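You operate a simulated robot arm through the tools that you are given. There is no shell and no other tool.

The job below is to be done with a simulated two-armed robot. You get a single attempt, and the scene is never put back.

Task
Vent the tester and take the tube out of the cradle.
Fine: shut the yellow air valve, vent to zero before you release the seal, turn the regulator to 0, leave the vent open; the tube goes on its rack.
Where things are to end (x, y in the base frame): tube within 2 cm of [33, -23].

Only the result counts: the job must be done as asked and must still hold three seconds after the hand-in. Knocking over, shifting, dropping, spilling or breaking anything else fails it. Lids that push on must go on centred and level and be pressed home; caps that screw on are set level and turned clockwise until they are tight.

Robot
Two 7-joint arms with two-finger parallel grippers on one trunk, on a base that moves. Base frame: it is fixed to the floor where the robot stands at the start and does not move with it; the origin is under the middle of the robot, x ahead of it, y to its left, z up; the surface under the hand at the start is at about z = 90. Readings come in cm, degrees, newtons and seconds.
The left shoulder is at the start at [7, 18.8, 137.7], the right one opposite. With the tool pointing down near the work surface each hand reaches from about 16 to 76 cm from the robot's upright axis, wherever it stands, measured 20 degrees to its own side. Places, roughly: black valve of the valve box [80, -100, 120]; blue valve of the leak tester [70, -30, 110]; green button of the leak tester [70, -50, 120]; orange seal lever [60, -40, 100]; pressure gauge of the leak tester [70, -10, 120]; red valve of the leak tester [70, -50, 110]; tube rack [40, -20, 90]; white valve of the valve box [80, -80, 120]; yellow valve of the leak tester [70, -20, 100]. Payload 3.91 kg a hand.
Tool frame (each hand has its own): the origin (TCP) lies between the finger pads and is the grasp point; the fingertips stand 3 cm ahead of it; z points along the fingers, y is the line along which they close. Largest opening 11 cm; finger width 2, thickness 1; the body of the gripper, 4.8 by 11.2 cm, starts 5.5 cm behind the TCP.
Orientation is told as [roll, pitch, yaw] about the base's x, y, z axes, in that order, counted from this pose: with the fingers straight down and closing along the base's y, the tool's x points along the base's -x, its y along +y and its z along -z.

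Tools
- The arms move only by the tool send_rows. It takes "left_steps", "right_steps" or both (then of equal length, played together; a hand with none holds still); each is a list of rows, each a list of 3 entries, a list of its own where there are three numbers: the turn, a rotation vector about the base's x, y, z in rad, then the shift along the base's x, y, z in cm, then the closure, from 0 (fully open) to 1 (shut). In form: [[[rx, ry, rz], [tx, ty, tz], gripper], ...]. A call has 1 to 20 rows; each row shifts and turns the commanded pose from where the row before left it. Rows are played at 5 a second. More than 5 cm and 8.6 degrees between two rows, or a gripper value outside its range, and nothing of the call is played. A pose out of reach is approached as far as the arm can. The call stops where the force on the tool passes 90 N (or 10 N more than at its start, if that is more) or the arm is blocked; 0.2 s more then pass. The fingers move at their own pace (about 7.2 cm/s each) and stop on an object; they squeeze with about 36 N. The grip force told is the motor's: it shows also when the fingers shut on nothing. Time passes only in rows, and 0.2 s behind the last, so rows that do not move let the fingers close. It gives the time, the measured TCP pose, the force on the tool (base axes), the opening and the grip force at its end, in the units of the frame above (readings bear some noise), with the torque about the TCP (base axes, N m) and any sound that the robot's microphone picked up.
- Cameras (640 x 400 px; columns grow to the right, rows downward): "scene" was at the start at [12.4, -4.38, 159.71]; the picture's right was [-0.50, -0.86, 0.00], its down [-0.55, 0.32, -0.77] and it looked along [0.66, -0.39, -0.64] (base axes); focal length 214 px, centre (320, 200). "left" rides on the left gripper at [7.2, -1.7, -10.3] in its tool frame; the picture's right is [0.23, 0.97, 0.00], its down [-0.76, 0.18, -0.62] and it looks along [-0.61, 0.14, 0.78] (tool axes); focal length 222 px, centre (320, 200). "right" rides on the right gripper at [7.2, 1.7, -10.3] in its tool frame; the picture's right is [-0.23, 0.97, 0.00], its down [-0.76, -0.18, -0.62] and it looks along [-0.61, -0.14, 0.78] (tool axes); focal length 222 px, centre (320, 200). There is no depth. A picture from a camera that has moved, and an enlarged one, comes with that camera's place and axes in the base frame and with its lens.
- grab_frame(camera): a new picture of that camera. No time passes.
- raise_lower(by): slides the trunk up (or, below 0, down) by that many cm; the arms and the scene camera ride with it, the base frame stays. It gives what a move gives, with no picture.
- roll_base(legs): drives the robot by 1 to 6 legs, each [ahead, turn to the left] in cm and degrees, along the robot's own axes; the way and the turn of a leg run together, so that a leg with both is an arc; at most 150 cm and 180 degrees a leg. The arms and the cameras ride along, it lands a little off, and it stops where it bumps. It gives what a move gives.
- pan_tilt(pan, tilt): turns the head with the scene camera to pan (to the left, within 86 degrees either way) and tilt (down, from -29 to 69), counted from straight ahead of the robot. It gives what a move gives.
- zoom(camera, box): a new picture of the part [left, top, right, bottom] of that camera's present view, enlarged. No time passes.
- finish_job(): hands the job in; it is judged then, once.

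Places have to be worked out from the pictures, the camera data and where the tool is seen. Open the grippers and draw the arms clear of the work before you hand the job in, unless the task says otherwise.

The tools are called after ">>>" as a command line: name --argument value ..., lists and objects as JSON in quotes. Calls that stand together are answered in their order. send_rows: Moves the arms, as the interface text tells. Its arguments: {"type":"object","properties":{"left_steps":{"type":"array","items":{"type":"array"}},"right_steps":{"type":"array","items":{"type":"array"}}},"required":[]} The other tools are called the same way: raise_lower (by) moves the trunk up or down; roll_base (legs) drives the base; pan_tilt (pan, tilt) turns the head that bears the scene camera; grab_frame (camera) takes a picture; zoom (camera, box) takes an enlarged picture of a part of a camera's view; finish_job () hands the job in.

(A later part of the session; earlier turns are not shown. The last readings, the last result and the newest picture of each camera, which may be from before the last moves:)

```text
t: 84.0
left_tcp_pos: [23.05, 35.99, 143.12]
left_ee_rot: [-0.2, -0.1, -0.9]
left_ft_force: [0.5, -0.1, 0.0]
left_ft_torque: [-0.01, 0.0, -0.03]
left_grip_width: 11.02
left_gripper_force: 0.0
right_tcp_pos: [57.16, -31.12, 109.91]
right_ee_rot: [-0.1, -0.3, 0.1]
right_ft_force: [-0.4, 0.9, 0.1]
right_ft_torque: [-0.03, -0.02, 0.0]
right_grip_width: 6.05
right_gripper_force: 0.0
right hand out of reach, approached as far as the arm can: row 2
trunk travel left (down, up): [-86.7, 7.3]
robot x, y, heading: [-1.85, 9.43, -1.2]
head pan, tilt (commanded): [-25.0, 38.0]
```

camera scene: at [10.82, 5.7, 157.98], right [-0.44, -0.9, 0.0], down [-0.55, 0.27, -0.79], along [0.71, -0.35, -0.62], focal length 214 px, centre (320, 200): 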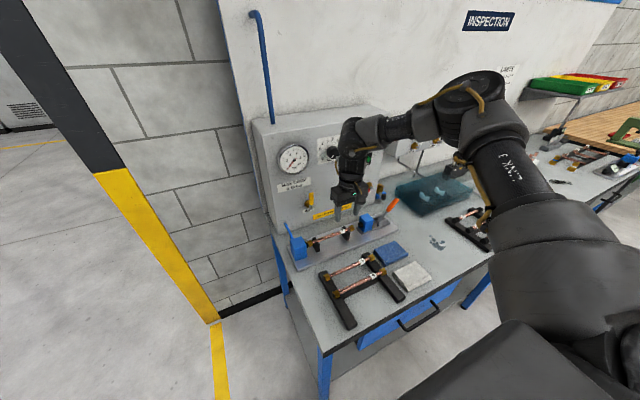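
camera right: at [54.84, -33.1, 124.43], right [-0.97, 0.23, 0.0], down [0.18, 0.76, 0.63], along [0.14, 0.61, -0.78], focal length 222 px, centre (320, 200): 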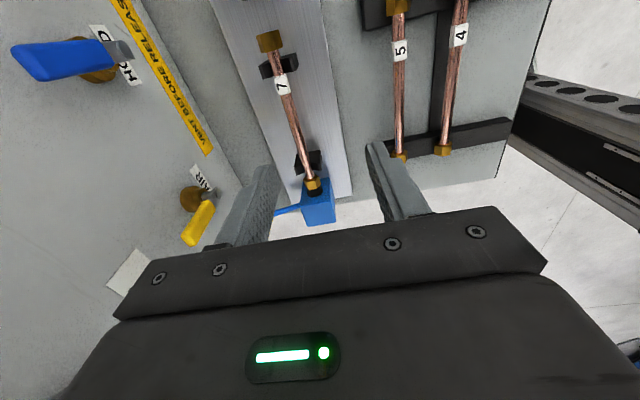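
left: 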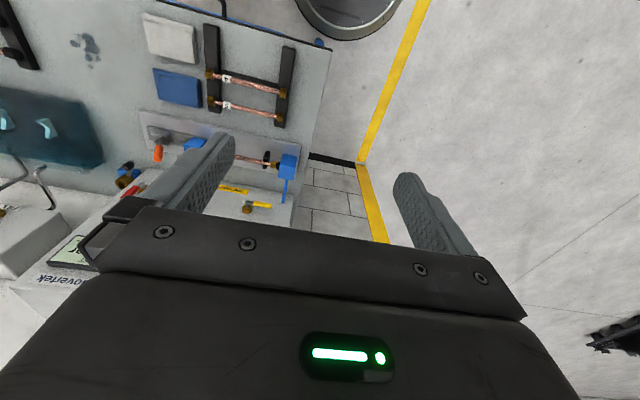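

The boundary lies forward-left-down, i.e. the wrist bend is the limit; leaning the fingers to the left should free it. I turn the hand to yaw −90° (fingers closing along x, camera on the upper side) and lean it 30° to the left.

>>> send_rows --right_steps '[[[0, 0, -0.1428], [-0.5, 0, 1], 0.45], [[0, 0, -0.1428], [-0.5, 0, 1], 0.45], [[0, 0, -0.1428], [-0.5, 0, 1], 0.45], [[0, 0, -0.1428], [-0.5, 0, 1], 0.45], [[0, 0, -0.1428], [-0.5, 0, 1], 0.45], [[0, 0, -0.1428], [-0.5, 0, 1], 0.45], [[0, 0, -0.1428], [-0.5, 0, 1], 0.45], [[0, 0, -0.1428], [-0.5, 0, 1], 0.45], [[0, 0, -0.1428], [0, 0, 0], 0.45], [[0, 0, -0.1428], [0, 0, 0], 0.45], [[0, 0, -0.1428], [0, 0, 0], 0.45], [[0.131, 0, 0], [0, 0, 0], 0.45], [[0.131, 0, 0], [0, 0, 0], 0.45], [[0.131, 0, 0], [0, 0, 0], 0.45], [[0.131, 0, 0], [0, 0, 0], 0.45], [[0, 0, 0], [0, 0, 0], 0.45]]'

>>> grab_frame --camera "scene"

>>> grab_frame --camera "right"

```text
t: 87.4
left_tcp_pos: [23.15, 35.84, 143.24]
left_ee_rot: [0.0, 0.2, -0.9]
left_ft_force: [-0.6, -0.1, 0.1]
left_ft_torque: [-0.03, -0.04, 0.03]
left_grip_width: 11.03
left_gripper_force: 0.0
right_tcp_pos: [53.78, -46.62, 123.33]
right_ee_rot: [0.0, 29.9, -89.9]
right_ft_force: [1.3, -0.1, 0.1]
right_ft_torque: [-0.01, -0.02, -0.01]
right_grip_width: 6.04
right_gripper_force: 0.0
right hand out of reach, approached as far as the arm can: row 6, 7, 8, 9, 10, 11, 12, 13, 14, 15
trunk travel left (down, up): [-86.7, 7.3]
robot x, y, heading: [-1.71, 9.5, -1.1]
head pan, tilt (commanded): [-25.0, 38.0]
```

```text
taken
camera scene: at [10.94, 5.68, 157.97], right [-0.44, -0.9, 0.0], down [-0.55, 0.27, -0.79], along [0.71, -0.35, -0.62], focal length 214 px, centre (320, 200)
```

scene: 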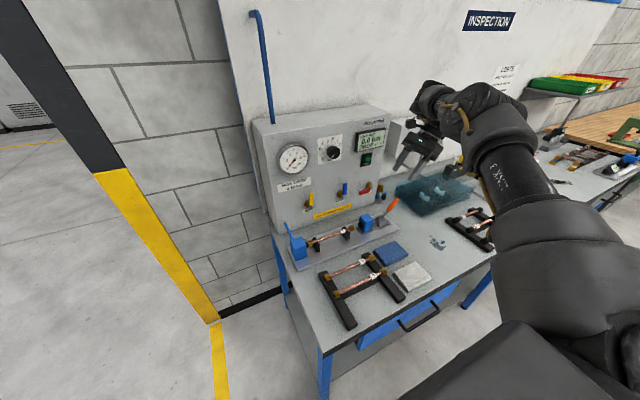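

```text
taken
camera right: at [55.48, -45.64, 135.77], right [0.97, -0.19, -0.11], down [-0.18, -0.97, 0.16], along [-0.14, -0.14, -0.98], focal length 222 px, centre (320, 200)
```

right: 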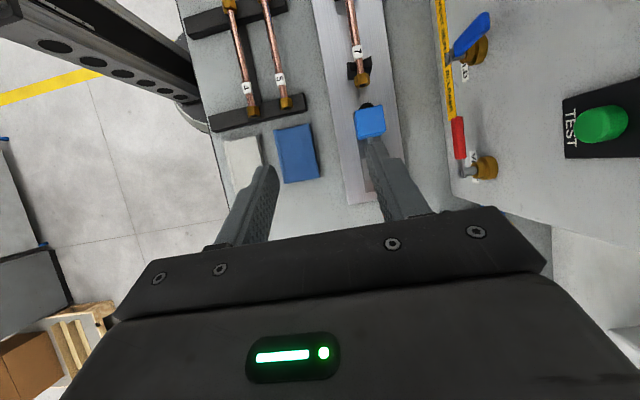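

Yaw −90° hits the wrist's roll limit; +90° is the good side. I go back: un-lean, turn to yaw +90°, then lean left about 25°.

>>> send_rows --right_steps '[[[-0.131, 0, 0], [-0.5, 0.5, 0.3], 0.45], [[-0.131, 0, 0], [-0.5, 0.5, 0.3], 0.45], [[-0.131, 0, 0], [-0.5, 0.5, 0.3], 0.45], [[-0.131, 0, 0], [-0.5, 0.5, 0.3], 0.45], [[0, 0, 0.1428], [-0.5, 0.5, 0], 0.45], [[0, 0, 0.1428], [-0.5, 0.5, 0], 0.45], [[0, 0, 0.1428], [-0.5, 0.5, 0], 0.45], [[0, 0, 0.1428], [-0.5, 0.5, 0], 0.45], [[0, 0, 0.1428], [-0.5, 0.5, 0], 0.45], [[0, 0, 0.1428], [-0.5, 0.5, 0], 0.45], [[0, 0, 0.1428], [-0.5, 0.5, 0], 0.45], [[0, 0, 0.1428], [-0.5, 0.5, 0], 0.45], [[0, 0, 0.1428], [0, 0.5, 0], 0.45], [[0, 0, 0.1428], [0, 0.5, 0], 0.45], [[0, 0, 0.1428], [0, 0.5, 0], 0.45], [[0, 0, 0.1428], [0, 0.5, 0], 0.45], [[0, 0, 0.1428], [0, 0.5, 0], 0.45], [[0, 0, 0.1428], [0, 0.5, 0], 0.45], [[0, 0, 0.1428], [0, 0.5, 0], 0.45], [[0, 0, 0.1428], [0, 0.5, 0], 0.45]]'

>>> send_rows --right_steps '[[[0, 0, 0.1428], [0, 0.5, 0], 0.45], [[0, 0, 0.1428], [0, 0.5, 0], 0.45], [[0, 0, 0.1428], [0, 0.5, 0], 0.45], [[0, 0, 0.1428], [0, 0.5, 0], 0.45], [[0, 0, 0.1428], [0, 0.5, 0], 0.45], [[0, 0, 0.1428], [0, 0.5, 0], 0.45], [[0.1454, 0, 0], [0, 0, 0], 0.45], [[0.1454, 0, 0], [0, 0, 0], 0.45], [[0.1454, 0, 0], [0, 0, 0], 0.45], [[0, 0, 0], [0, 0, 0], 0.45]]'

>>> grab_frame --camera "scene"

```text
t: 91.6
left_tcp_pos: [23.09, 35.89, 143.16]
left_ee_rot: [-0.1, 0.0, -0.9]
left_ft_force: [0.2, -0.4, 1.0]
left_ft_torque: [0.02, 0.01, -0.01]
left_grip_width: 10.99
left_gripper_force: 0.0
right_tcp_pos: [51.4, -41.26, 125.4]
right_ee_rot: [-0.1, -0.1, 41.1]
right_ft_force: [0.3, -0.1, 0.6]
right_ft_torque: [-0.01, 0.0, -0.03]
right_grip_width: 6.09
right_gripper_force: 0.0
right hand out of reach, approached as far as the arm can: row 2, 3, 4
trunk travel left (down, up): [-86.7, 7.3]
robot x, y, heading: [-1.57, 10.17, -0.8]
head pan, tilt (commanded): [-25.0, 38.0]
```

```text
t: 93.8
left_tcp_pos: [23.17, 35.81, 143.17]
left_ee_rot: [-0.1, -0.1, -0.9]
left_ft_force: [-0.7, -0.1, 0.1]
left_ft_torque: [-0.02, -0.02, -0.01]
left_grip_width: 10.99
left_gripper_force: 0.1
right_tcp_pos: [51.5, -38.33, 125.51]
right_ee_rot: [-0.2, -25.2, 90.1]
right_ft_force: [0.8, 0.1, -0.2]
right_ft_torque: [-0.01, -0.04, 0.02]
right_grip_width: 6.04
right_gripper_force: 0.1
trunk travel left (down, up): [-86.7, 7.3]
robot x, y, heading: [-1.63, 9.55, -1.2]
head pan, tilt (commanded): [-25.0, 38.0]
```

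```text
taken
camera scene: at [10.92, 5.73, 157.97], right [-0.44, -0.9, 0.0], down [-0.55, 0.27, -0.79], along [0.71, -0.35, -0.62], focal length 214 px, centre (320, 200)
```

scene: 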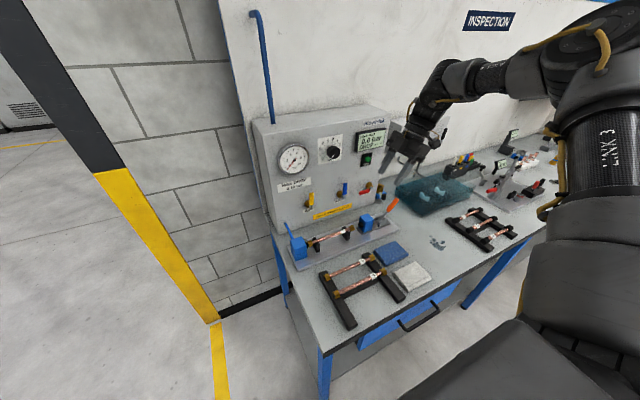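

Orientation is right (yaw 90°, 25° lean left). I head for the tube's middle, stopping about 10 cm above it.

>>> send_rows --right_steps '[[[0, 0, 0], [1.5, 2.3, -3.25], 0.45], [[0, 0, 0], [1.5, 2.3, -3.25], 0.45], [[0, 0, 0], [1.5, 2.3, -3.25], 0.45], [[0, 0, 0], [1.5, 2.3, -3.25], 0.45], [[0, 0, 0], [1.5, 2.3, -3.25], 0.45], [[0, 0, 0], [1.5, 2.3, -3.25], 0.45], [[0, 0, 0], [0, 0, 0], 0.45]]'

>>> grab_frame --camera "scene"

>>> grab_frame --camera "right"

```text
t: 95.4
left_tcp_pos: [22.95, 35.77, 143.23]
left_ee_rot: [-0.2, -0.1, -0.9]
left_ft_force: [0.2, -0.1, -0.4]
left_ft_torque: [0.02, 0.0, 0.01]
left_grip_width: 10.98
left_gripper_force: 0.0
right_tcp_pos: [57.9, -25.05, 108.32]
right_ee_rot: [-0.3, -25.2, 90.0]
right_ft_force: [0.1, -0.1, -0.2]
right_ft_torque: [0.05, 0.03, 0.02]
right_grip_width: 6.08
right_gripper_force: 0.0
right hand out of reach, approached as far as the arm can: row 6
trunk travel left (down, up): [-86.7, 7.3]
robot x, y, heading: [-1.98, 9.33, -1.2]
head pan, tilt (commanded): [-25.0, 38.0]
```

```text
taken
camera scene: at [10.84, 5.59, 157.98], right [-0.44, -0.9, 0.0], down [-0.55, 0.27, -0.79], along [0.71, -0.35, -0.62], focal length 214 px, centre (320, 200)
```

scene: 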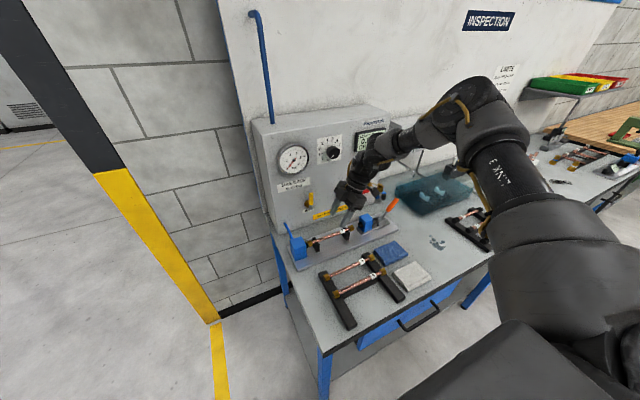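

```text
taken
camera right: at [56.24, -36.06, 114.5], right [-0.97, 0.21, 0.09], down [0.17, 0.42, 0.89], along [0.15, 0.88, -0.45], focal length 222 px, centre (320, 200)
```

right: 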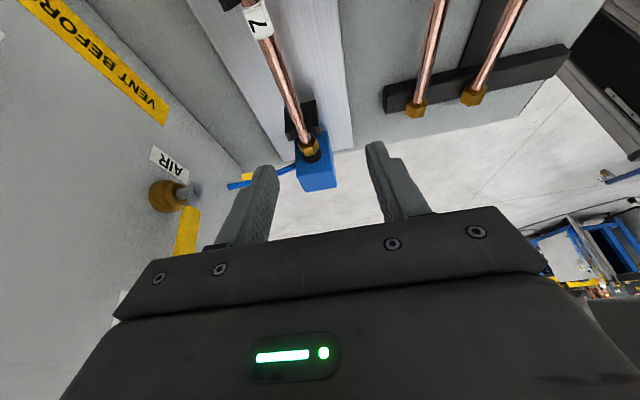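

Better, but it still stops short lower down. As before, lowering the trunk should give the room: I raise the hand first, then lower the trunk 24 cm.

>>> send_rows --right_steps '[[[0, 0, 0], [-0.5, -1, 4.5], 0.45], [[0, 0, 0], [-0.5, -1, 4.5], 0.45], [[0, 0, 0], [-0.5, -1, 4.5], 0.45], [[0, 0, 0], [-0.5, -1, 4.5], 0.45], [[0, 0, 0], [0, 0, 4.5], 0.45], [[0, 0, 0], [0, 0, 0], 0.45]]'

>>> raise_lower --by -24

>>> grab_frame --camera "scene"

```text
t: 96.8
left_tcp_pos: [23.25, 35.83, 143.05]
left_ee_rot: [0.0, 0.0, -0.9]
left_ft_force: [-0.1, 0.3, 0.3]
left_ft_torque: [-0.01, 0.01, 0.01]
left_grip_width: 10.99
left_gripper_force: 0.0
right_tcp_pos: [55.91, -29.16, 130.39]
right_ee_rot: [0.0, -25.1, 90.0]
right_ft_force: [0.2, -0.2, -0.9]
right_ft_torque: [0.03, 0.01, -0.01]
right_grip_width: 6.03
right_gripper_force: 0.1
trunk travel left (down, up): [-86.7, 7.3]
robot x, y, heading: [-1.92, 9.5, -1.1]
head pan, tilt (commanded): [-25.0, 38.0]
```

```text
t: 99.3
left_tcp_pos: [23.03, 35.8, 119.14]
left_ee_rot: [-0.1, -0.1, -0.9]
left_ft_force: [0.1, 0.8, -0.2]
left_ft_torque: [-0.01, 0.01, -0.01]
left_grip_width: 11.0
left_gripper_force: 0.0
right_tcp_pos: [55.84, -29.07, 106.34]
right_ee_rot: [-0.2, -25.1, 90.0]
right_ft_force: [0.0, -1.0, 0.0]
right_ft_torque: [-0.03, 0.05, 0.04]
right_grip_width: 6.06
right_gripper_force: 0.1
trunk travel left (down, up): [-62.7, 31.3]
robot x, y, heading: [-1.93, 9.73, -1.1]
head pan, tilt (commanded): [-25.0, 38.0]
```

```text
taken
camera scene: at [10.91, 5.67, 133.98], right [-0.44, -0.9, 0.0], down [-0.55, 0.27, -0.79], along [0.71, -0.35, -0.62], focal length 214 px, centre (320, 200)
```

scene: 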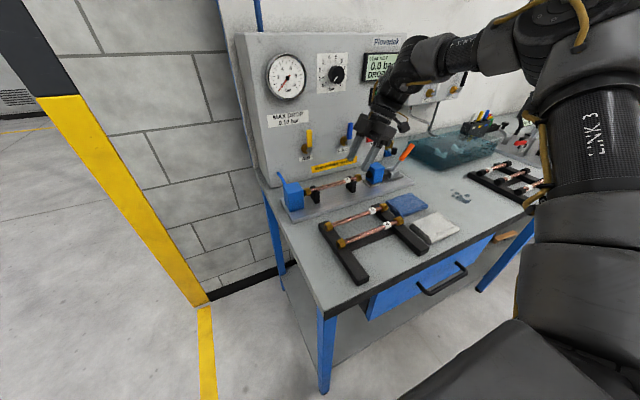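

Now I move over the tube's middle at z≈103.

>>> send_rows --right_steps '[[[0, 0, 0], [2.28, 2.8, -1.2], 0.45], [[0, 0, 0], [2.28, 2.8, -1.2], 0.45], [[0, 0, 0], [0, 0, -1], 0.45], [[0, 0, 0], [0, 0, 0], 0.45]]'

>>> grab_frame --camera "right"

>>> zoom --camera "scene" --box '[270, 100, 430, 240]'

```text
t: 100.3
left_tcp_pos: [23.15, 35.82, 119.07]
left_ee_rot: [-0.2, 0.1, -0.9]
left_ft_force: [0.9, 0.9, -0.4]
left_ft_torque: [0.02, 0.06, -0.01]
left_grip_width: 10.98
left_gripper_force: 0.1
right_tcp_pos: [59.87, -23.45, 102.65]
right_ee_rot: [0.0, -25.1, 90.0]
right_ft_force: [0.4, -0.5, -0.2]
right_ft_torque: [0.0, 0.03, 0.02]
right_grip_width: 6.04
right_gripper_force: 0.0
right hand out of reach, approached as far as the arm can: row 2
trunk travel left (down, up): [-62.7, 31.3]
robot x, y, heading: [-1.83, 9.8, -0.9]
head pan, tilt (commanded): [-25.0, 38.0]
```

```text
taken
camera right: at [58.21, -34.4, 108.9], right [-0.97, 0.21, 0.1], down [0.18, 0.43, 0.89], along [0.14, 0.88, -0.45], focal length 222 px, centre (320, 200)
```

right: 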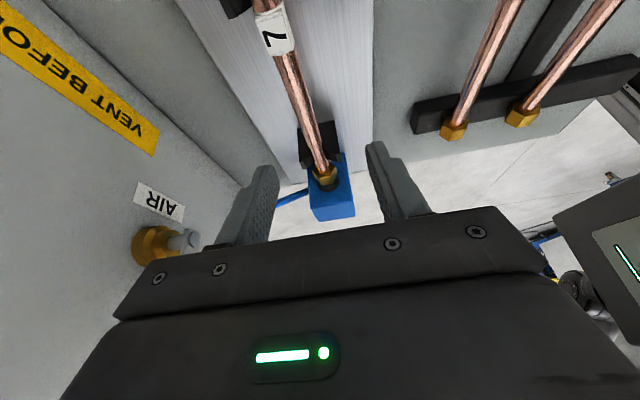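

```text
2.86 times, centred on (350, 170) of scene
camera zoom: at [11.05, 5.69, 133.96], right [-0.44, -0.9, 0.0], down [-0.55, 0.27, -0.79], along [0.71, -0.35, -0.62], focal length 613 px, centre (234, 286)
```

zoom: 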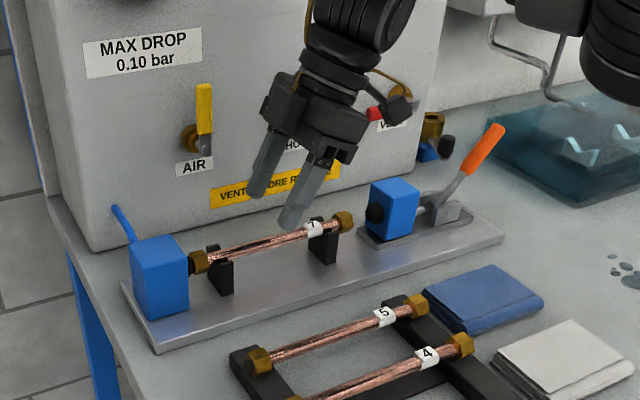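

Still just at the edge. I raise the hand 10 cm and lower the trunk another 12 cm to gain margin.

>>> send_rows --right_steps '[[[0, 0, 0], [0, -0.5, 4], 0.45], [[0, 0, 0], [0, -0.5, 4], 0.45], [[0, 0, 0], [0, -0.5, 4], 0.45], [[0, 0, 0], [0, 0, 0], 0.45]]'

>>> raise_lower --by -12

>>> send_rows --right_steps '[[[0, 0, 0], [0.5, 0.3, -0.5], 0.45], [[0, 0, 0], [0, 0, -1], 0.45], [[0, 0, 0], [0, 0, 0], 0.45]]'

>>> grab_frame --camera "scene"

```text
t: 101.3
left_tcp_pos: [23.24, 35.8, 119.13]
left_ee_rot: [0.0, 0.1, -1.0]
left_ft_force: [0.6, -0.3, 0.3]
left_ft_torque: [-0.01, -0.01, -0.03]
left_grip_width: 11.0
left_gripper_force: 0.1
right_tcp_pos: [55.75, -24.64, 112.9]
right_ee_rot: [-0.3, -25.1, 90.1]
right_ft_force: [-0.5, -0.1, -1.0]
right_ft_torque: [-0.02, 0.05, 0.03]
right_grip_width: 6.02
right_gripper_force: 0.0
right hand out of reach, approached as far as the arm can: row 1, 2, 3
trunk travel left (down, up): [-62.7, 31.3]
robot x, y, heading: [-1.98, 10.03, -1.3]
head pan, tilt (commanded): [-25.0, 38.0]
```

```text
t: 102.8
left_tcp_pos: [23.1, 35.83, 107.28]
left_ee_rot: [-0.1, 0.0, -0.8]
left_ft_force: [0.2, 0.2, -0.2]
left_ft_torque: [0.01, -0.02, 0.04]
left_grip_width: 11.02
left_gripper_force: 0.0
right_tcp_pos: [55.7, -24.47, 100.87]
right_ee_rot: [-0.4, -25.1, 90.0]
right_ft_force: [1.2, 0.2, -0.5]
right_ft_torque: [-0.02, -0.02, 0.01]
right_grip_width: 6.04
right_gripper_force: 0.0
trunk travel left (down, up): [-50.7, 43.3]
robot x, y, heading: [-1.82, 9.69, -0.7]
head pan, tilt (commanded): [-25.0, 38.0]
```

```text
t: 103.6
left_tcp_pos: [23.05, 35.79, 107.16]
left_ee_rot: [-0.1, 0.0, -0.9]
left_ft_force: [0.7, -0.7, -0.3]
left_ft_torque: [-0.04, 0.02, 0.04]
left_grip_width: 10.99
left_gripper_force: 0.1
right_tcp_pos: [56.34, -24.38, 99.39]
right_ee_rot: [-0.3, -25.2, 90.0]
right_ft_force: [0.1, 0.6, 0.1]
right_ft_torque: [0.01, 0.01, 0.04]
right_grip_width: 6.04
right_gripper_force: 0.1
trunk travel left (down, up): [-50.7, 43.3]
robot x, y, heading: [-2.04, 9.38, -1.1]
head pan, tilt (commanded): [-25.0, 38.0]
```

```text
taken
camera scene: at [10.93, 5.7, 121.97], right [-0.44, -0.9, 0.0], down [-0.55, 0.27, -0.79], along [0.71, -0.35, -0.62], focal length 214 px, centre (320, 200)
```

scene: 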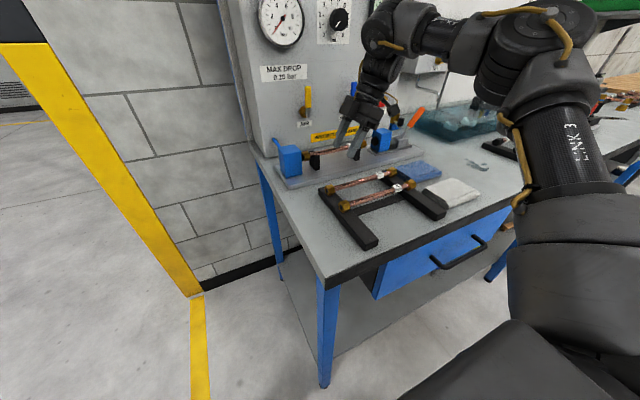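

The arm is limited inward at this robot heading, whatever the height. I raise the trunk 22 cm, pull the hand back, and turn the robot 20° to the left in place so the tube lies further out on the right arm's side.

>>> raise_lower --by 22

>>> send_rows --right_steps '[[[0, 0, 0], [-3, -1.5, 0], 0.45], [[0, 0, 0], [-3, -1.5, 0], 0.45], [[0, 0, 0], [-3, -1.5, 0], 0.45], [[0, 0, 0], [0, 0, 0], 0.45]]'

>>> roll_base --legs '[[0, 20]]'

>>> pan_tilt --pan -42 --tilt 38

>>> grab_frame --camera "scene"

```text
t: 106.0
left_tcp_pos: [23.05, 35.85, 129.2]
left_ee_rot: [-0.1, 0.0, -0.9]
left_ft_force: [-0.3, -0.2, -0.2]
left_ft_torque: [0.0, 0.0, -0.02]
left_grip_width: 11.0
left_gripper_force: 0.1
right_tcp_pos: [56.19, -24.28, 121.37]
right_ee_rot: [-0.3, -25.1, 90.1]
right_ft_force: [-0.8, -0.7, -0.7]
right_ft_torque: [0.0, 0.0, -0.01]
right_grip_width: 6.05
right_gripper_force: 0.2
trunk travel left (down, up): [-72.7, 21.3]
robot x, y, heading: [-2.06, 9.99, -1.0]
head pan, tilt (commanded): [-25.0, 38.0]
```

```text
t: 107.0
left_tcp_pos: [23.06, 35.9, 129.14]
left_ee_rot: [-0.2, 0.2, -0.9]
left_ft_force: [0.5, -0.6, 0.5]
left_ft_torque: [0.01, -0.01, -0.02]
left_grip_width: 10.97
left_gripper_force: 0.0
right_tcp_pos: [47.29, -28.98, 121.33]
right_ee_rot: [-0.3, -25.1, 90.0]
right_ft_force: [-1.0, -0.3, -0.1]
right_ft_torque: [-0.01, 0.02, -0.02]
right_grip_width: 6.05
right_gripper_force: 0.1
trunk travel left (down, up): [-72.7, 21.3]
robot x, y, heading: [-2.2, 9.81, -1.0]
head pan, tilt (commanded): [-25.0, 38.0]
```

```text
t: 108.4
left_tcp_pos: [12.55, 42.73, 129.18]
left_ee_rot: [-0.1, 0.0, 19.3]
left_ft_force: [-0.2, 1.2, 0.0]
left_ft_torque: [-0.01, 0.0, 0.03]
left_grip_width: 11.01
left_gripper_force: 0.0
right_tcp_pos: [57.6, -9.69, 121.46]
right_ee_rot: [-0.5, -25.2, 110.2]
right_ft_force: [-0.3, 0.6, -0.5]
right_ft_torque: [0.01, 0.02, -0.04]
right_grip_width: 6.03
right_gripper_force: 0.1
trunk travel left (down, up): [-72.7, 21.3]
robot x, y, heading: [-1.84, 10.07, 19.3]
head pan, tilt (commanded): [-25.0, 38.0]
```

```text
t: 109.2
left_tcp_pos: [12.44, 42.88, 129.08]
left_ee_rot: [-0.1, 0.1, 19.3]
left_ft_force: [0.1, 0.2, 0.3]
left_ft_torque: [-0.03, 0.02, -0.01]
left_grip_width: 10.99
left_gripper_force: 0.1
right_tcp_pos: [57.6, -9.64, 121.51]
right_ee_rot: [-0.3, -25.3, 110.3]
right_ft_force: [1.3, 0.7, 0.8]
right_ft_torque: [0.0, 0.01, 0.03]
right_grip_width: 6.06
right_gripper_force: 0.1
trunk travel left (down, up): [-72.7, 21.3]
robot x, y, heading: [-2.06, 9.87, 19.1]
head pan, tilt (commanded): [-42.0, 38.0]
```

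```text
taken
camera scene: at [10.81, 7.92, 143.97], right [-0.39, -0.92, 0.0], down [-0.57, 0.24, -0.79], along [0.73, -0.31, -0.62], focal length 214 px, centre (320, 200)
```

scene: 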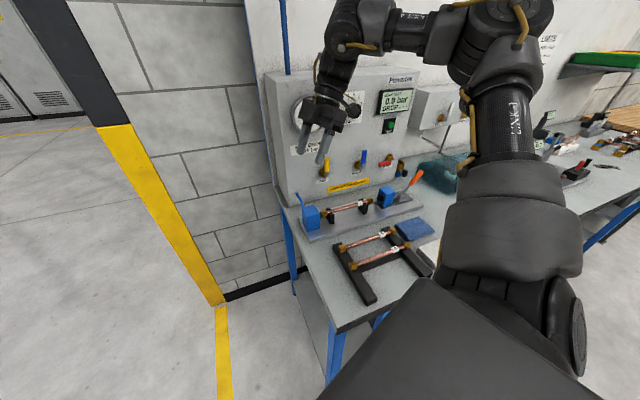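

The robot is turned to about 19°. I correct the hand's yaw back to 90° and move above the tube's middle.

>>> send_rows --right_steps '[[[0, 0, -0.117], [0.4, -2.5, -1.5], 0.45], [[0, 0, -0.117], [0.4, -2.5, -1.5], 0.45], [[0, 0, -0.117], [0.4, -2.5, -1.5], 0.45], [[0, 0, 0], [0.4, -2.5, -3], 0.45], [[0, 0, 0], [0.4, -2.5, -3], 0.45], [[0, 0, 0], [0.4, -2.3, -3], 0.45], [[0, 0, 0], [0.4, 0, -3], 0.45], [[0, 0, 0], [0, 0, 0], 0.45]]'

>>> grab_frame --camera "right"

>>> zoom --camera "scene" --box '[280, 120, 440, 270]'

```text
t: 111.0
left_tcp_pos: [12.43, 42.83, 129.04]
left_ee_rot: [-0.1, 0.0, 19.3]
left_ft_force: [-0.8, -0.2, -0.1]
left_ft_torque: [0.02, 0.0, 0.0]
left_grip_width: 10.99
left_gripper_force: 0.0
right_tcp_pos: [60.53, -24.49, 104.86]
right_ee_rot: [-0.4, -25.2, 90.1]
right_ft_force: [-0.2, 0.0, 0.3]
right_ft_torque: [0.01, -0.02, -0.01]
right_grip_width: 6.03
right_gripper_force: 0.1
trunk travel left (down, up): [-72.7, 21.3]
robot x, y, heading: [-1.93, 9.59, 19.0]
head pan, tilt (commanded): [-42.0, 38.0]
```

```text
taken
camera right: at [58.81, -35.47, 111.05], right [-0.97, 0.21, 0.09], down [0.17, 0.42, 0.89], along [0.15, 0.88, -0.45], focal length 222 px, centre (320, 200)
```

right: 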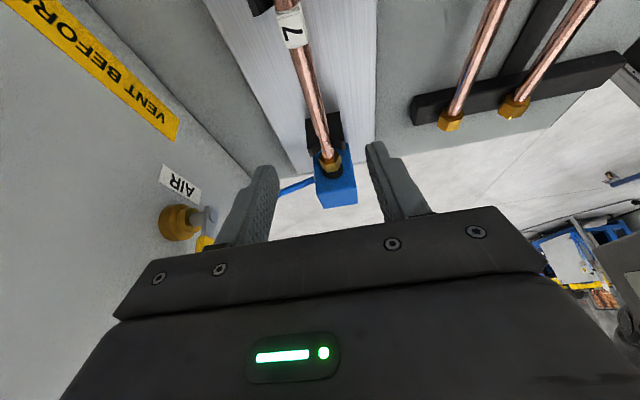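

```text
2.67 times, centred on (360, 195) of scene
camera zoom: at [10.77, 7.87, 143.98], right [-0.39, -0.92, 0.0], down [-0.57, 0.24, -0.79], along [0.73, -0.31, -0.62], focal length 572 px, centre (213, 213)
```

zoom: 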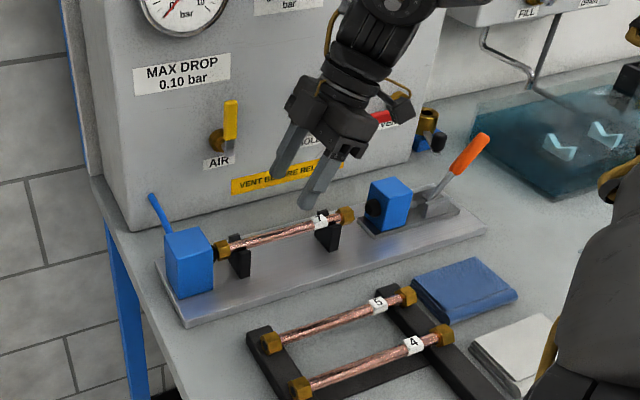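

The arm reaches this spot freely now, and the tube (x≈60.55) runs centrally between the fingers. I descend to grasp height.

>>> send_rows --right_steps '[[[0, 0, 0], [0, 0.2, -2.8], 0.45], [[0, 0, 0], [0, 0.2, -2.8], 0.45], [[0, 0, 0], [0, 0.1, -2.6], 0.45], [[0, 0, 0], [0, 0, 0], 0.45]]'

>>> grab_frame --camera "right"

>>> zoom --camera "scene" --box '[280, 140, 420, 250]'

```text
t: 112.0
left_tcp_pos: [12.53, 42.97, 129.14]
left_ee_rot: [-0.1, 0.0, 19.4]
left_ft_force: [0.6, -0.7, 0.5]
left_ft_torque: [0.01, -0.02, -0.02]
left_grip_width: 11.0
left_gripper_force: 0.0
right_tcp_pos: [60.49, -23.93, 96.62]
right_ee_rot: [-0.4, -25.1, 90.1]
right_ft_force: [-0.4, -0.1, -0.9]
right_ft_torque: [0.0, -0.03, -0.01]
right_grip_width: 6.06
right_gripper_force: 0.0
trunk travel left (down, up): [-72.7, 21.3]
robot x, y, heading: [-2.07, 9.59, 19.1]
head pan, tilt (commanded): [-42.0, 38.0]
```

```text
taken
camera right: at [58.86, -34.91, 102.93], right [-0.97, 0.21, 0.09], down [0.17, 0.42, 0.89], along [0.14, 0.88, -0.45], focal length 222 px, centre (320, 200)
```

right: 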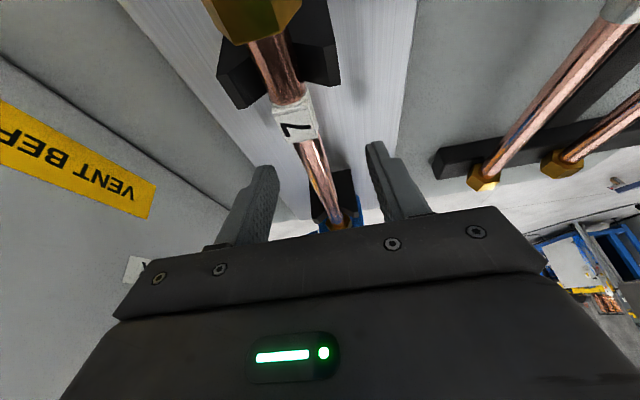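

```text
3.64 times, centred on (350, 195) of scene
camera zoom: at [10.81, 7.84, 143.97], right [-0.39, -0.92, 0.0], down [-0.57, 0.24, -0.79], along [0.73, -0.31, -0.62], focal length 780 px, centre (211, 218)
```

zoom: 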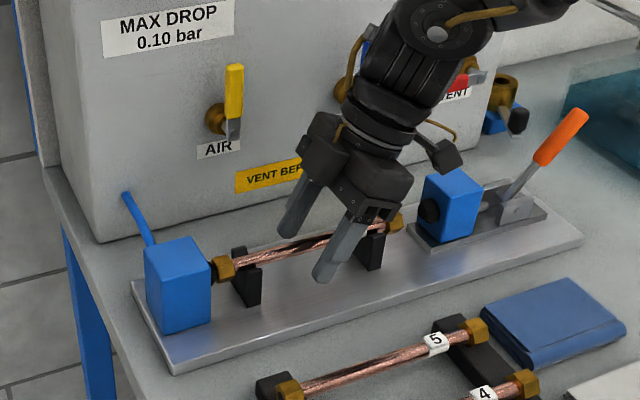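

The tube runs centred between the fingers. I close on it.

>>> send_rows --right_steps '[[[0, 0, 0], [0, 0, 0], 0.8], [[0, 0, 0], [0, 0, 0], 1], [[0, 0, 0], [0, 0, 0], 1], [[0, 0, 0], [0, 0, 0], 1], [[0, 0, 0], [0, 0, 0], 1]]'

>>> grab_frame --camera "right"

```text
t: 113.2
left_tcp_pos: [12.49, 42.74, 129.14]
left_ee_rot: [0.0, -0.1, 19.3]
left_ft_force: [-0.5, 0.1, -0.1]
left_ft_torque: [-0.04, 0.0, 0.01]
left_grip_width: 10.99
left_gripper_force: 0.1
right_tcp_pos: [60.51, -23.93, 96.81]
right_ee_rot: [-0.3, -25.2, 90.2]
right_ft_force: [-1.8, 0.3, 0.0]
right_ft_torque: [-0.05, 0.02, -0.05]
right_grip_width: 1.29
right_gripper_force: 36.2
trunk travel left (down, up): [-72.7, 21.3]
robot x, y, heading: [-2.22, 9.71, 18.7]
head pan, tilt (commanded): [-42.0, 38.0]
```

```text
taken
camera right: at [58.85, -34.91, 102.94], right [-0.97, 0.21, 0.09], down [0.17, 0.42, 0.89], along [0.14, 0.88, -0.45], focal length 222 px, centre (320, 200)
```

right: 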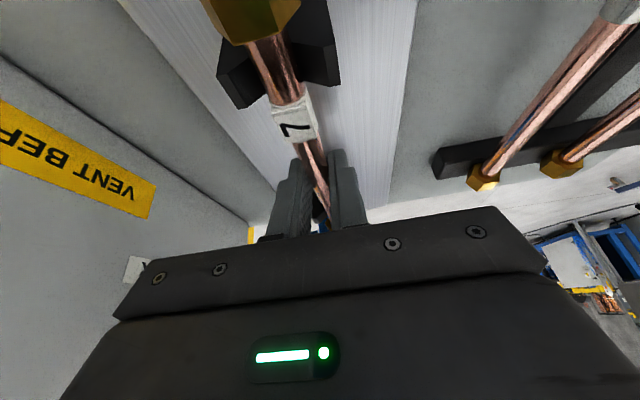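

Tube gripped (1.29 cm). I slide it 1 cm right to clear the left nose, watching the force, then lift gently.

>>> send_rows --right_steps '[[[0, 0, 0], [0, -0.4, 0], 1], [[0, 0, 0], [0, -0.4, 0], 1], [[0, 0, 0], [0, -0.2, 0], 1], [[0, 0, 0], [0, 0, 0], 1]]'

>>> zoom --camera "scene" --box '[280, 170, 400, 260]'

```text
t: 114.2
left_tcp_pos: [12.55, 42.91, 129.14]
left_ee_rot: [-0.1, 0.1, 19.3]
left_ft_force: [-0.4, 0.6, -0.8]
left_ft_torque: [-0.03, 0.01, -0.01]
left_grip_width: 10.99
left_gripper_force: 0.1
right_tcp_pos: [60.36, -24.86, 96.73]
right_ee_rot: [-0.4, -25.2, 90.1]
right_ft_force: [0.6, 0.7, -1.1]
right_ft_torque: [0.14, 0.02, -0.07]
right_grip_width: 1.3
right_gripper_force: 36.4
trunk travel left (down, up): [-72.7, 21.3]
robot x, y, heading: [-2.19, 9.5, 18.9]
head pan, tilt (commanded): [-42.0, 38.0]
```

```text
4.44 times, centred on (340, 215) of scene
camera zoom: at [10.85, 7.86, 143.97], right [-0.39, -0.92, 0.0], down [-0.57, 0.24, -0.79], along [0.73, -0.31, -0.62], focal length 953 px, centre (231, 133)
```

zoom: 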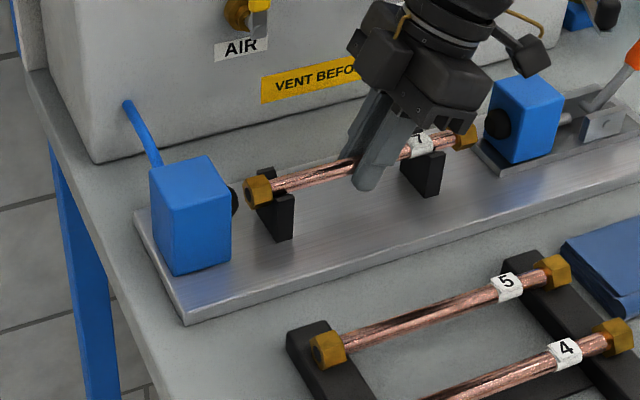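

The left end is now clear of the nose with no strain. I lift the tube straight up.

>>> send_rows --right_steps '[[[0, 0, 0], [0, 0, 0.8], 1], [[0, 0, 0], [0, 0, 1.2], 1], [[0, 0, 0], [0, 0, 2], 1], [[0, 0, 0], [0, 0, 3], 1], [[0, 0, 0], [0, 0, 3], 1], [[0, 0, 0], [0, 0, 2], 1], [[0, 0, 0], [0, 0, 0], 1]]'

>>> zoom --camera "scene" --box '[270, 130, 430, 260]'

>>> grab_frame --camera "right"

```text
t: 115.8
left_tcp_pos: [12.44, 42.88, 129.02]
left_ee_rot: [-0.1, 0.1, 19.3]
left_ft_force: [-0.1, 0.7, -0.1]
left_ft_torque: [0.02, -0.01, 0.0]
left_grip_width: 10.98
left_gripper_force: 0.1
right_tcp_pos: [60.4, -25.03, 108.78]
right_ee_rot: [-0.3, -25.2, 90.1]
right_ft_force: [0.0, 0.1, -1.4]
right_ft_torque: [0.01, 0.01, 0.02]
right_grip_width: 1.29
right_gripper_force: 36.1
trunk travel left (down, up): [-72.7, 21.3]
robot x, y, heading: [-1.89, 9.72, 19.1]
head pan, tilt (commanded): [-42.0, 38.0]
```

```text
3.08 times, centred on (350, 195) of scene
camera zoom: at [10.86, 7.81, 143.97], right [-0.39, -0.92, 0.0], down [-0.57, 0.24, -0.79], along [0.73, -0.31, -0.62], focal length 660 px, centre (228, 215)
```

zoom: 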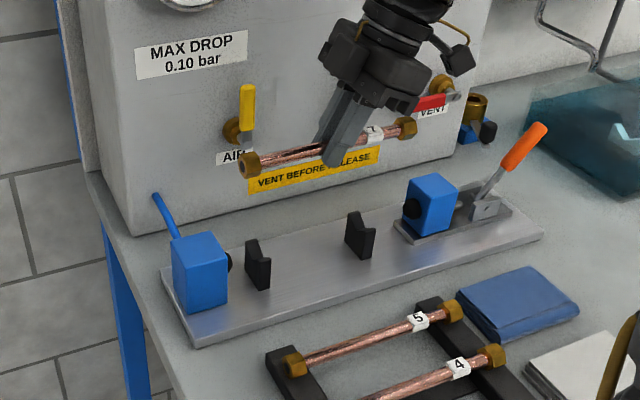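

```text
taken
camera right: at [58.77, -36.08, 114.98], right [-0.97, 0.21, 0.09], down [0.17, 0.42, 0.89], along [0.14, 0.88, -0.45], focal length 222 px, centre (320, 200)
```

right: 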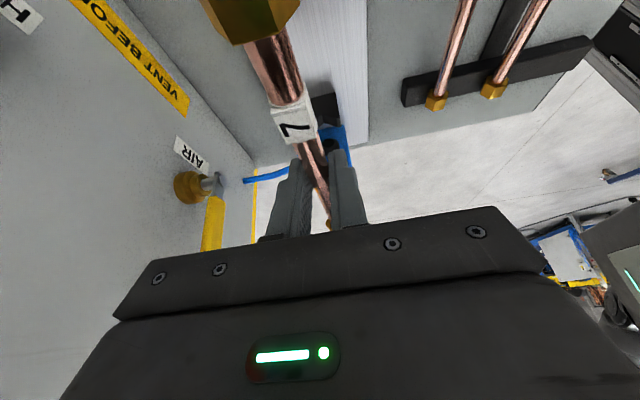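

The tube is lifted level (centre ≈ y −24.6, z ≈ 107.6, at the hand's x). I carry it back toward the rack at this height.

>>> send_rows --right_steps '[[[0, 0, 0], [-3.5, 0, 0], 1], [[0, 0, 0], [-3.5, 0, 0], 1], [[0, 0, 0], [-3.5, 0, 0], 1], [[0, 0, 0], [-3.5, 0, 0], 1], [[0, 0, 0], [-3.5, 0, 0], 1], [[0, 0, 0], [0, 0, 0], 1]]'

>>> grab_frame --camera "scene"

>>> grab_frame --camera "right"

```text
t: 117.2
left_tcp_pos: [12.65, 42.81, 129.21]
left_ee_rot: [-0.1, 0.1, 19.3]
left_ft_force: [0.4, -0.3, -0.1]
left_ft_torque: [-0.04, -0.02, -0.02]
left_grip_width: 11.02
left_gripper_force: 0.1
right_tcp_pos: [42.77, -25.11, 108.69]
right_ee_rot: [-0.2, -25.2, 90.1]
right_ft_force: [-0.8, -0.2, -1.0]
right_ft_torque: [0.03, 0.06, -0.01]
right_grip_width: 1.3
right_gripper_force: 36.4
trunk travel left (down, up): [-72.7, 21.3]
robot x, y, heading: [-1.91, 9.06, 19.2]
head pan, tilt (commanded): [-42.0, 38.0]
```

```text
taken
camera scene: at [10.97, 7.86, 143.96], right [-0.39, -0.92, 0.0], down [-0.57, 0.24, -0.79], along [0.73, -0.31, -0.62], focal length 214 px, centre (320, 200)
```

scene: 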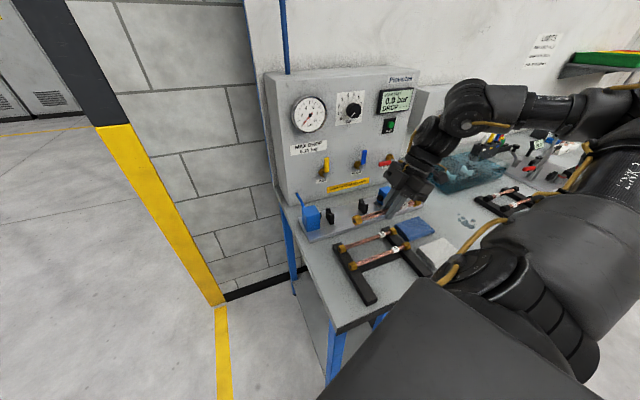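

```text
taken
camera right: at [41.26, -36.1, 114.95], right [-0.97, 0.21, 0.09], down [0.17, 0.42, 0.89], along [0.14, 0.88, -0.45], focal length 222 px, centre (320, 200)
```

right: 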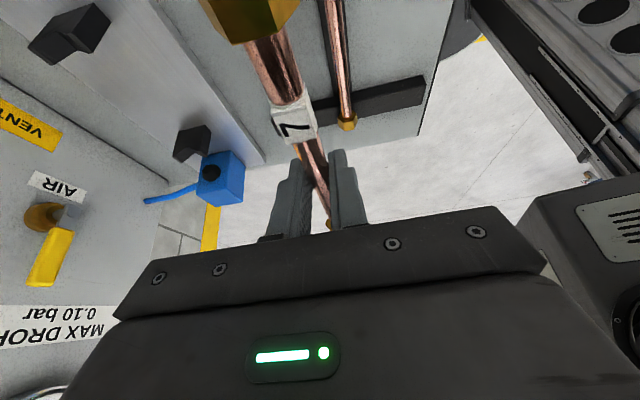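

Carrying well. I zoom on the rack's bars around the free place to see whether there are notches.

>>> zoom --camera "right" --box '[320, 50, 450, 150]'

>>> zoom --camera "scene" --box '[325, 220, 445, 310]'

```text
4.00 times, centred on (385, 100) of right
camera zoom: at [41.26, -36.1, 114.95], right [-0.97, 0.21, 0.09], down [0.17, 0.42, 0.89], along [0.14, 0.88, -0.45], focal length 888 px, centre (60, 600)
```

zoom: 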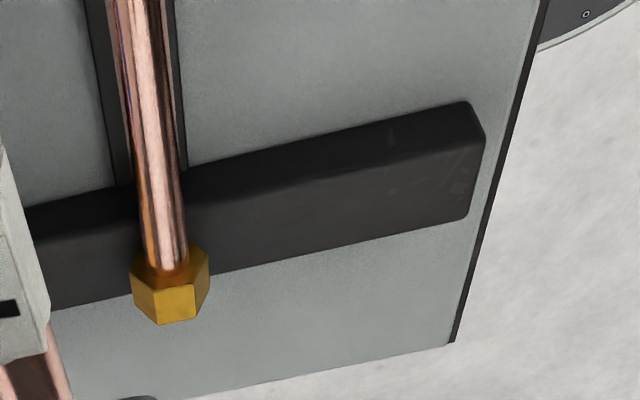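

```text
4.44 times, centred on (385, 265) of scene
camera zoom: at [10.97, 7.86, 143.96], right [-0.39, -0.92, 0.0], down [-0.57, 0.24, -0.79], along [0.73, -0.31, -0.62], focal length 953 px, centre (31, -89)
```

zoom: 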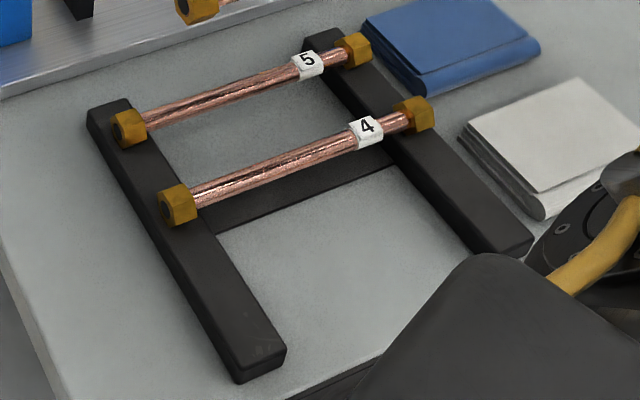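

The bars are flat-topped; the tubes' nuts rest on them (bars at y≈−14.4 and −32.4), and the free place at x≈33 is clear. I move over it with the tube centre at y≈−23.4, still high.

>>> send_rows --right_steps '[[[0, 0, 0], [-3.25, 0.43, 0], 1], [[0, 0, 0], [-3.25, 0.43, 0], 1], [[0, 0, 0], [-3.25, 0.43, 0], 1], [[0, 0, 0], [0, 0, -3], 1], [[0, 0, 0], [0, 0, -3], 1], [[0, 0, 0], [0, 0, 0], 1]]'

>>> grab_frame --camera "scene"

>>> grab_frame --camera "right"

```text
t: 118.6
left_tcp_pos: [12.21, 42.59, 129.24]
left_ee_rot: [-0.1, -0.2, 19.2]
left_ft_force: [-0.7, 0.1, -0.2]
left_ft_torque: [0.0, -0.02, 0.02]
left_grip_width: 11.0
left_gripper_force: 0.0
right_tcp_pos: [33.19, -24.18, 102.77]
right_ee_rot: [-0.6, -25.4, 90.2]
right_ft_force: [-0.2, -0.6, -0.6]
right_ft_torque: [0.03, -0.04, -0.01]
right_grip_width: 1.3
right_gripper_force: 36.6
right hand out of reach, approached as far as the arm can: row 3, 4
trunk travel left (down, up): [-72.7, 21.3]
robot x, y, heading: [-2.2, 9.65, 18.9]
head pan, tilt (commanded): [-42.0, 38.0]
```

```text
taken
camera scene: at [10.4, 7.61, 144.01], right [-0.39, -0.92, 0.0], down [-0.56, 0.24, -0.79], along [0.73, -0.31, -0.61], focal length 214 px, centre (320, 200)
```

scene: 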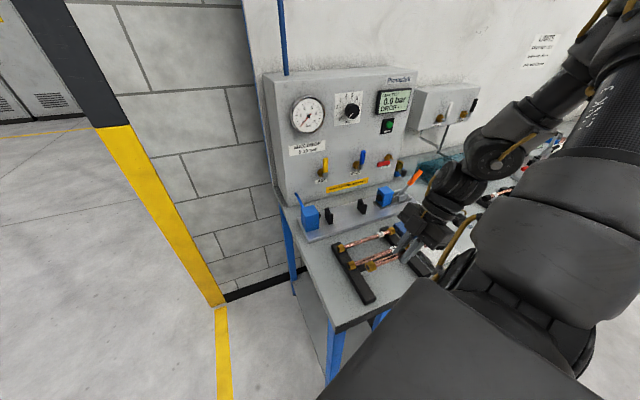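

```text
taken
camera right: at [31.51, -35.17, 108.94], right [-0.97, 0.21, 0.09], down [0.17, 0.42, 0.89], along [0.15, 0.88, -0.45], focal length 222 px, centre (320, 200)
```

right: 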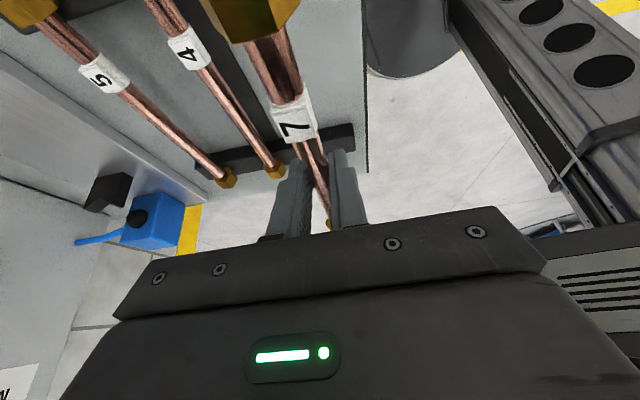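

The hand is nearly over the place at (33.2, −24.2). I let it settle one moment and re-read, as the base readings shifted slightly.

>>> send_rows --right_steps '[[[0, 0, 0], [0, 0, 0], 1], [[0, 0, 0], [0, 0, 0], 1]]'

>>> zoom --camera "scene" --box '[320, 200, 480, 310]'

```text
t: 119.2
left_tcp_pos: [12.27, 42.76, 129.25]
left_ee_rot: [-0.1, 0.1, 19.2]
left_ft_force: [0.0, -0.1, 0.2]
left_ft_torque: [0.01, -0.01, 0.0]
left_grip_width: 11.04
left_gripper_force: 0.1
right_tcp_pos: [33.26, -23.99, 102.72]
right_ee_rot: [-0.4, -25.2, 90.1]
right_ft_force: [0.2, -0.1, -1.0]
right_ft_torque: [0.0, -0.03, -0.01]
right_grip_width: 1.24
right_gripper_force: 36.2
trunk travel left (down, up): [-72.7, 21.3]
robot x, y, heading: [-2.03, 9.62, 18.9]
head pan, tilt (commanded): [-42.0, 38.0]
```

```text
3.64 times, centred on (400, 255) of scene
camera zoom: at [10.67, 7.8, 143.99], right [-0.39, -0.92, 0.0], down [-0.57, 0.24, -0.79], along [0.73, -0.31, -0.61], focal length 780 px, centre (29, 0)
```

zoom: 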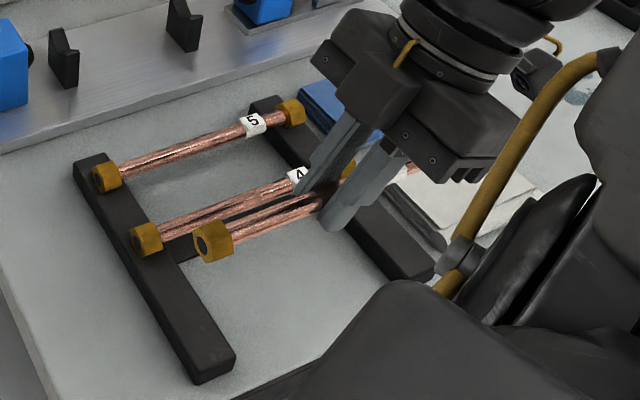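

Stable. I go down toward the bars in steps.

>>> send_rows --right_steps '[[[0, 0, 0], [-0.2, 0.2, -2.2], 1], [[0, 0, 0], [0, 0, -2.2], 1], [[0, 0, 0], [0, 0, -2], 1], [[0, 0, 0], [0, 0, 0], 1]]'

>>> zoom --camera "scene" --box '[320, 200, 480, 310]'

>>> grab_frame --camera "right"

```text
t: 120.2
left_tcp_pos: [12.5, 42.83, 129.19]
left_ee_rot: [-0.1, 0.1, 19.3]
left_ft_force: [-0.4, 0.1, 0.5]
left_ft_torque: [0.02, -0.02, 0.0]
left_grip_width: 11.01
left_gripper_force: 0.0
right_tcp_pos: [33.29, -23.73, 96.31]
right_ee_rot: [-0.4, -25.1, 90.0]
right_ft_force: [-0.7, -0.2, -1.3]
right_ft_torque: [-0.03, 0.02, 0.0]
right_grip_width: 1.29
right_gripper_force: 35.5
trunk travel left (down, up): [-72.7, 21.3]
robot x, y, heading: [-2.07, 9.42, 19.1]
head pan, tilt (commanded): [-42.0, 38.0]
```

```text
3.64 times, centred on (400, 255) of scene
camera zoom: at [10.85, 7.85, 143.97], right [-0.39, -0.92, 0.0], down [-0.57, 0.24, -0.79], along [0.73, -0.31, -0.62], focal length 780 px, centre (29, 0)
```

zoom: 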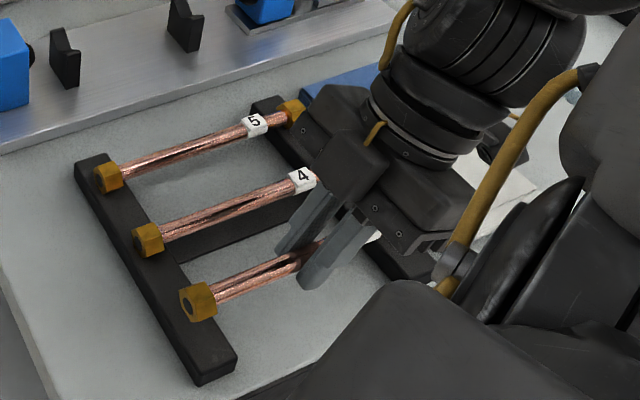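

```text
taken
camera right: at [31.63, -34.69, 102.51], right [-0.97, 0.21, 0.09], down [0.17, 0.42, 0.89], along [0.14, 0.88, -0.45], focal length 222 px, centre (320, 200)
```

right: 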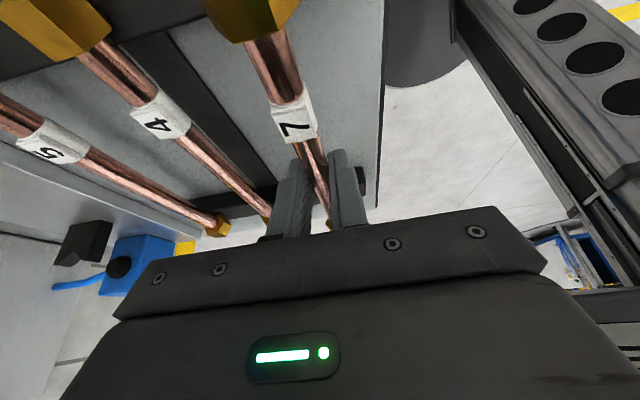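

The tube hangs over the free place, level with the others. I lower 1.8 cm and then feel for the bars.

>>> send_rows --right_steps '[[[0, 0, 0], [0, 0, -0.9], 1], [[0, 0, 0], [0, 0, -0.9], 1], [[0, 0, 0], [0, 0, 0], 1]]'

>>> send_rows --right_steps '[[[0, 0, 0], [0, 0, -0.3], 1], [[0, 0, 0], [0, 0, 0], 1]]'

>>> zoom --camera "scene" --box '[320, 200, 480, 310]'

```text
t: 121.0
left_tcp_pos: [12.57, 42.78, 129.14]
left_ee_rot: [-0.1, 0.0, 19.2]
left_ft_force: [-0.3, 0.9, 0.7]
left_ft_torque: [0.0, 0.0, 0.0]
left_grip_width: 11.0
left_gripper_force: 0.0
right_tcp_pos: [33.16, -23.79, 94.67]
right_ee_rot: [-0.4, -25.1, 90.1]
right_ft_force: [0.3, -0.9, -1.6]
right_ft_torque: [-0.02, -0.04, -0.01]
right_grip_width: 1.28
right_gripper_force: 35.9
trunk travel left (down, up): [-72.7, 21.3]
robot x, y, heading: [-1.94, 9.49, 18.9]
head pan, tilt (commanded): [-42.0, 38.0]
```

```text
t: 121.6
left_tcp_pos: [12.44, 42.88, 129.16]
left_ee_rot: [-0.1, 0.0, 19.2]
left_ft_force: [0.3, 0.7, 0.2]
left_ft_torque: [0.02, 0.02, 0.01]
left_grip_width: 11.01
left_gripper_force: 0.1
right_tcp_pos: [33.23, -23.88, 94.38]
right_ee_rot: [-0.5, -25.2, 90.0]
right_ft_force: [0.1, -2.0, 8.0]
right_ft_torque: [0.07, -0.02, -0.04]
right_grip_width: 1.29
right_gripper_force: 36.2
trunk travel left (down, up): [-72.7, 21.3]
robot x, y, heading: [-1.96, 9.6, 19.2]
head pan, tilt (commanded): [-42.0, 38.0]
```

```text
3.64 times, centred on (400, 255) of scene
camera zoom: at [10.78, 7.86, 143.99], right [-0.39, -0.92, 0.0], down [-0.57, 0.24, -0.79], along [0.73, -0.31, -0.62], focal length 780 px, centre (29, 0)
```

zoom: 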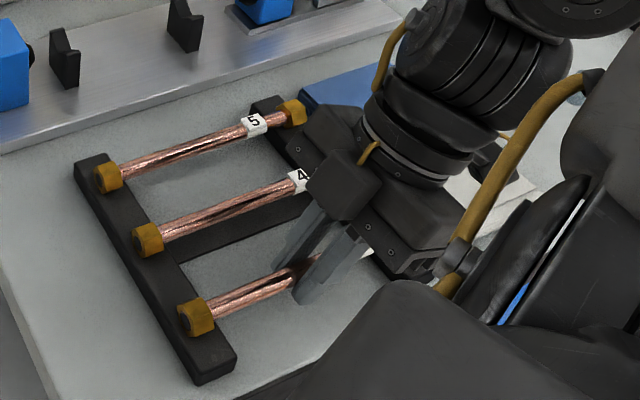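

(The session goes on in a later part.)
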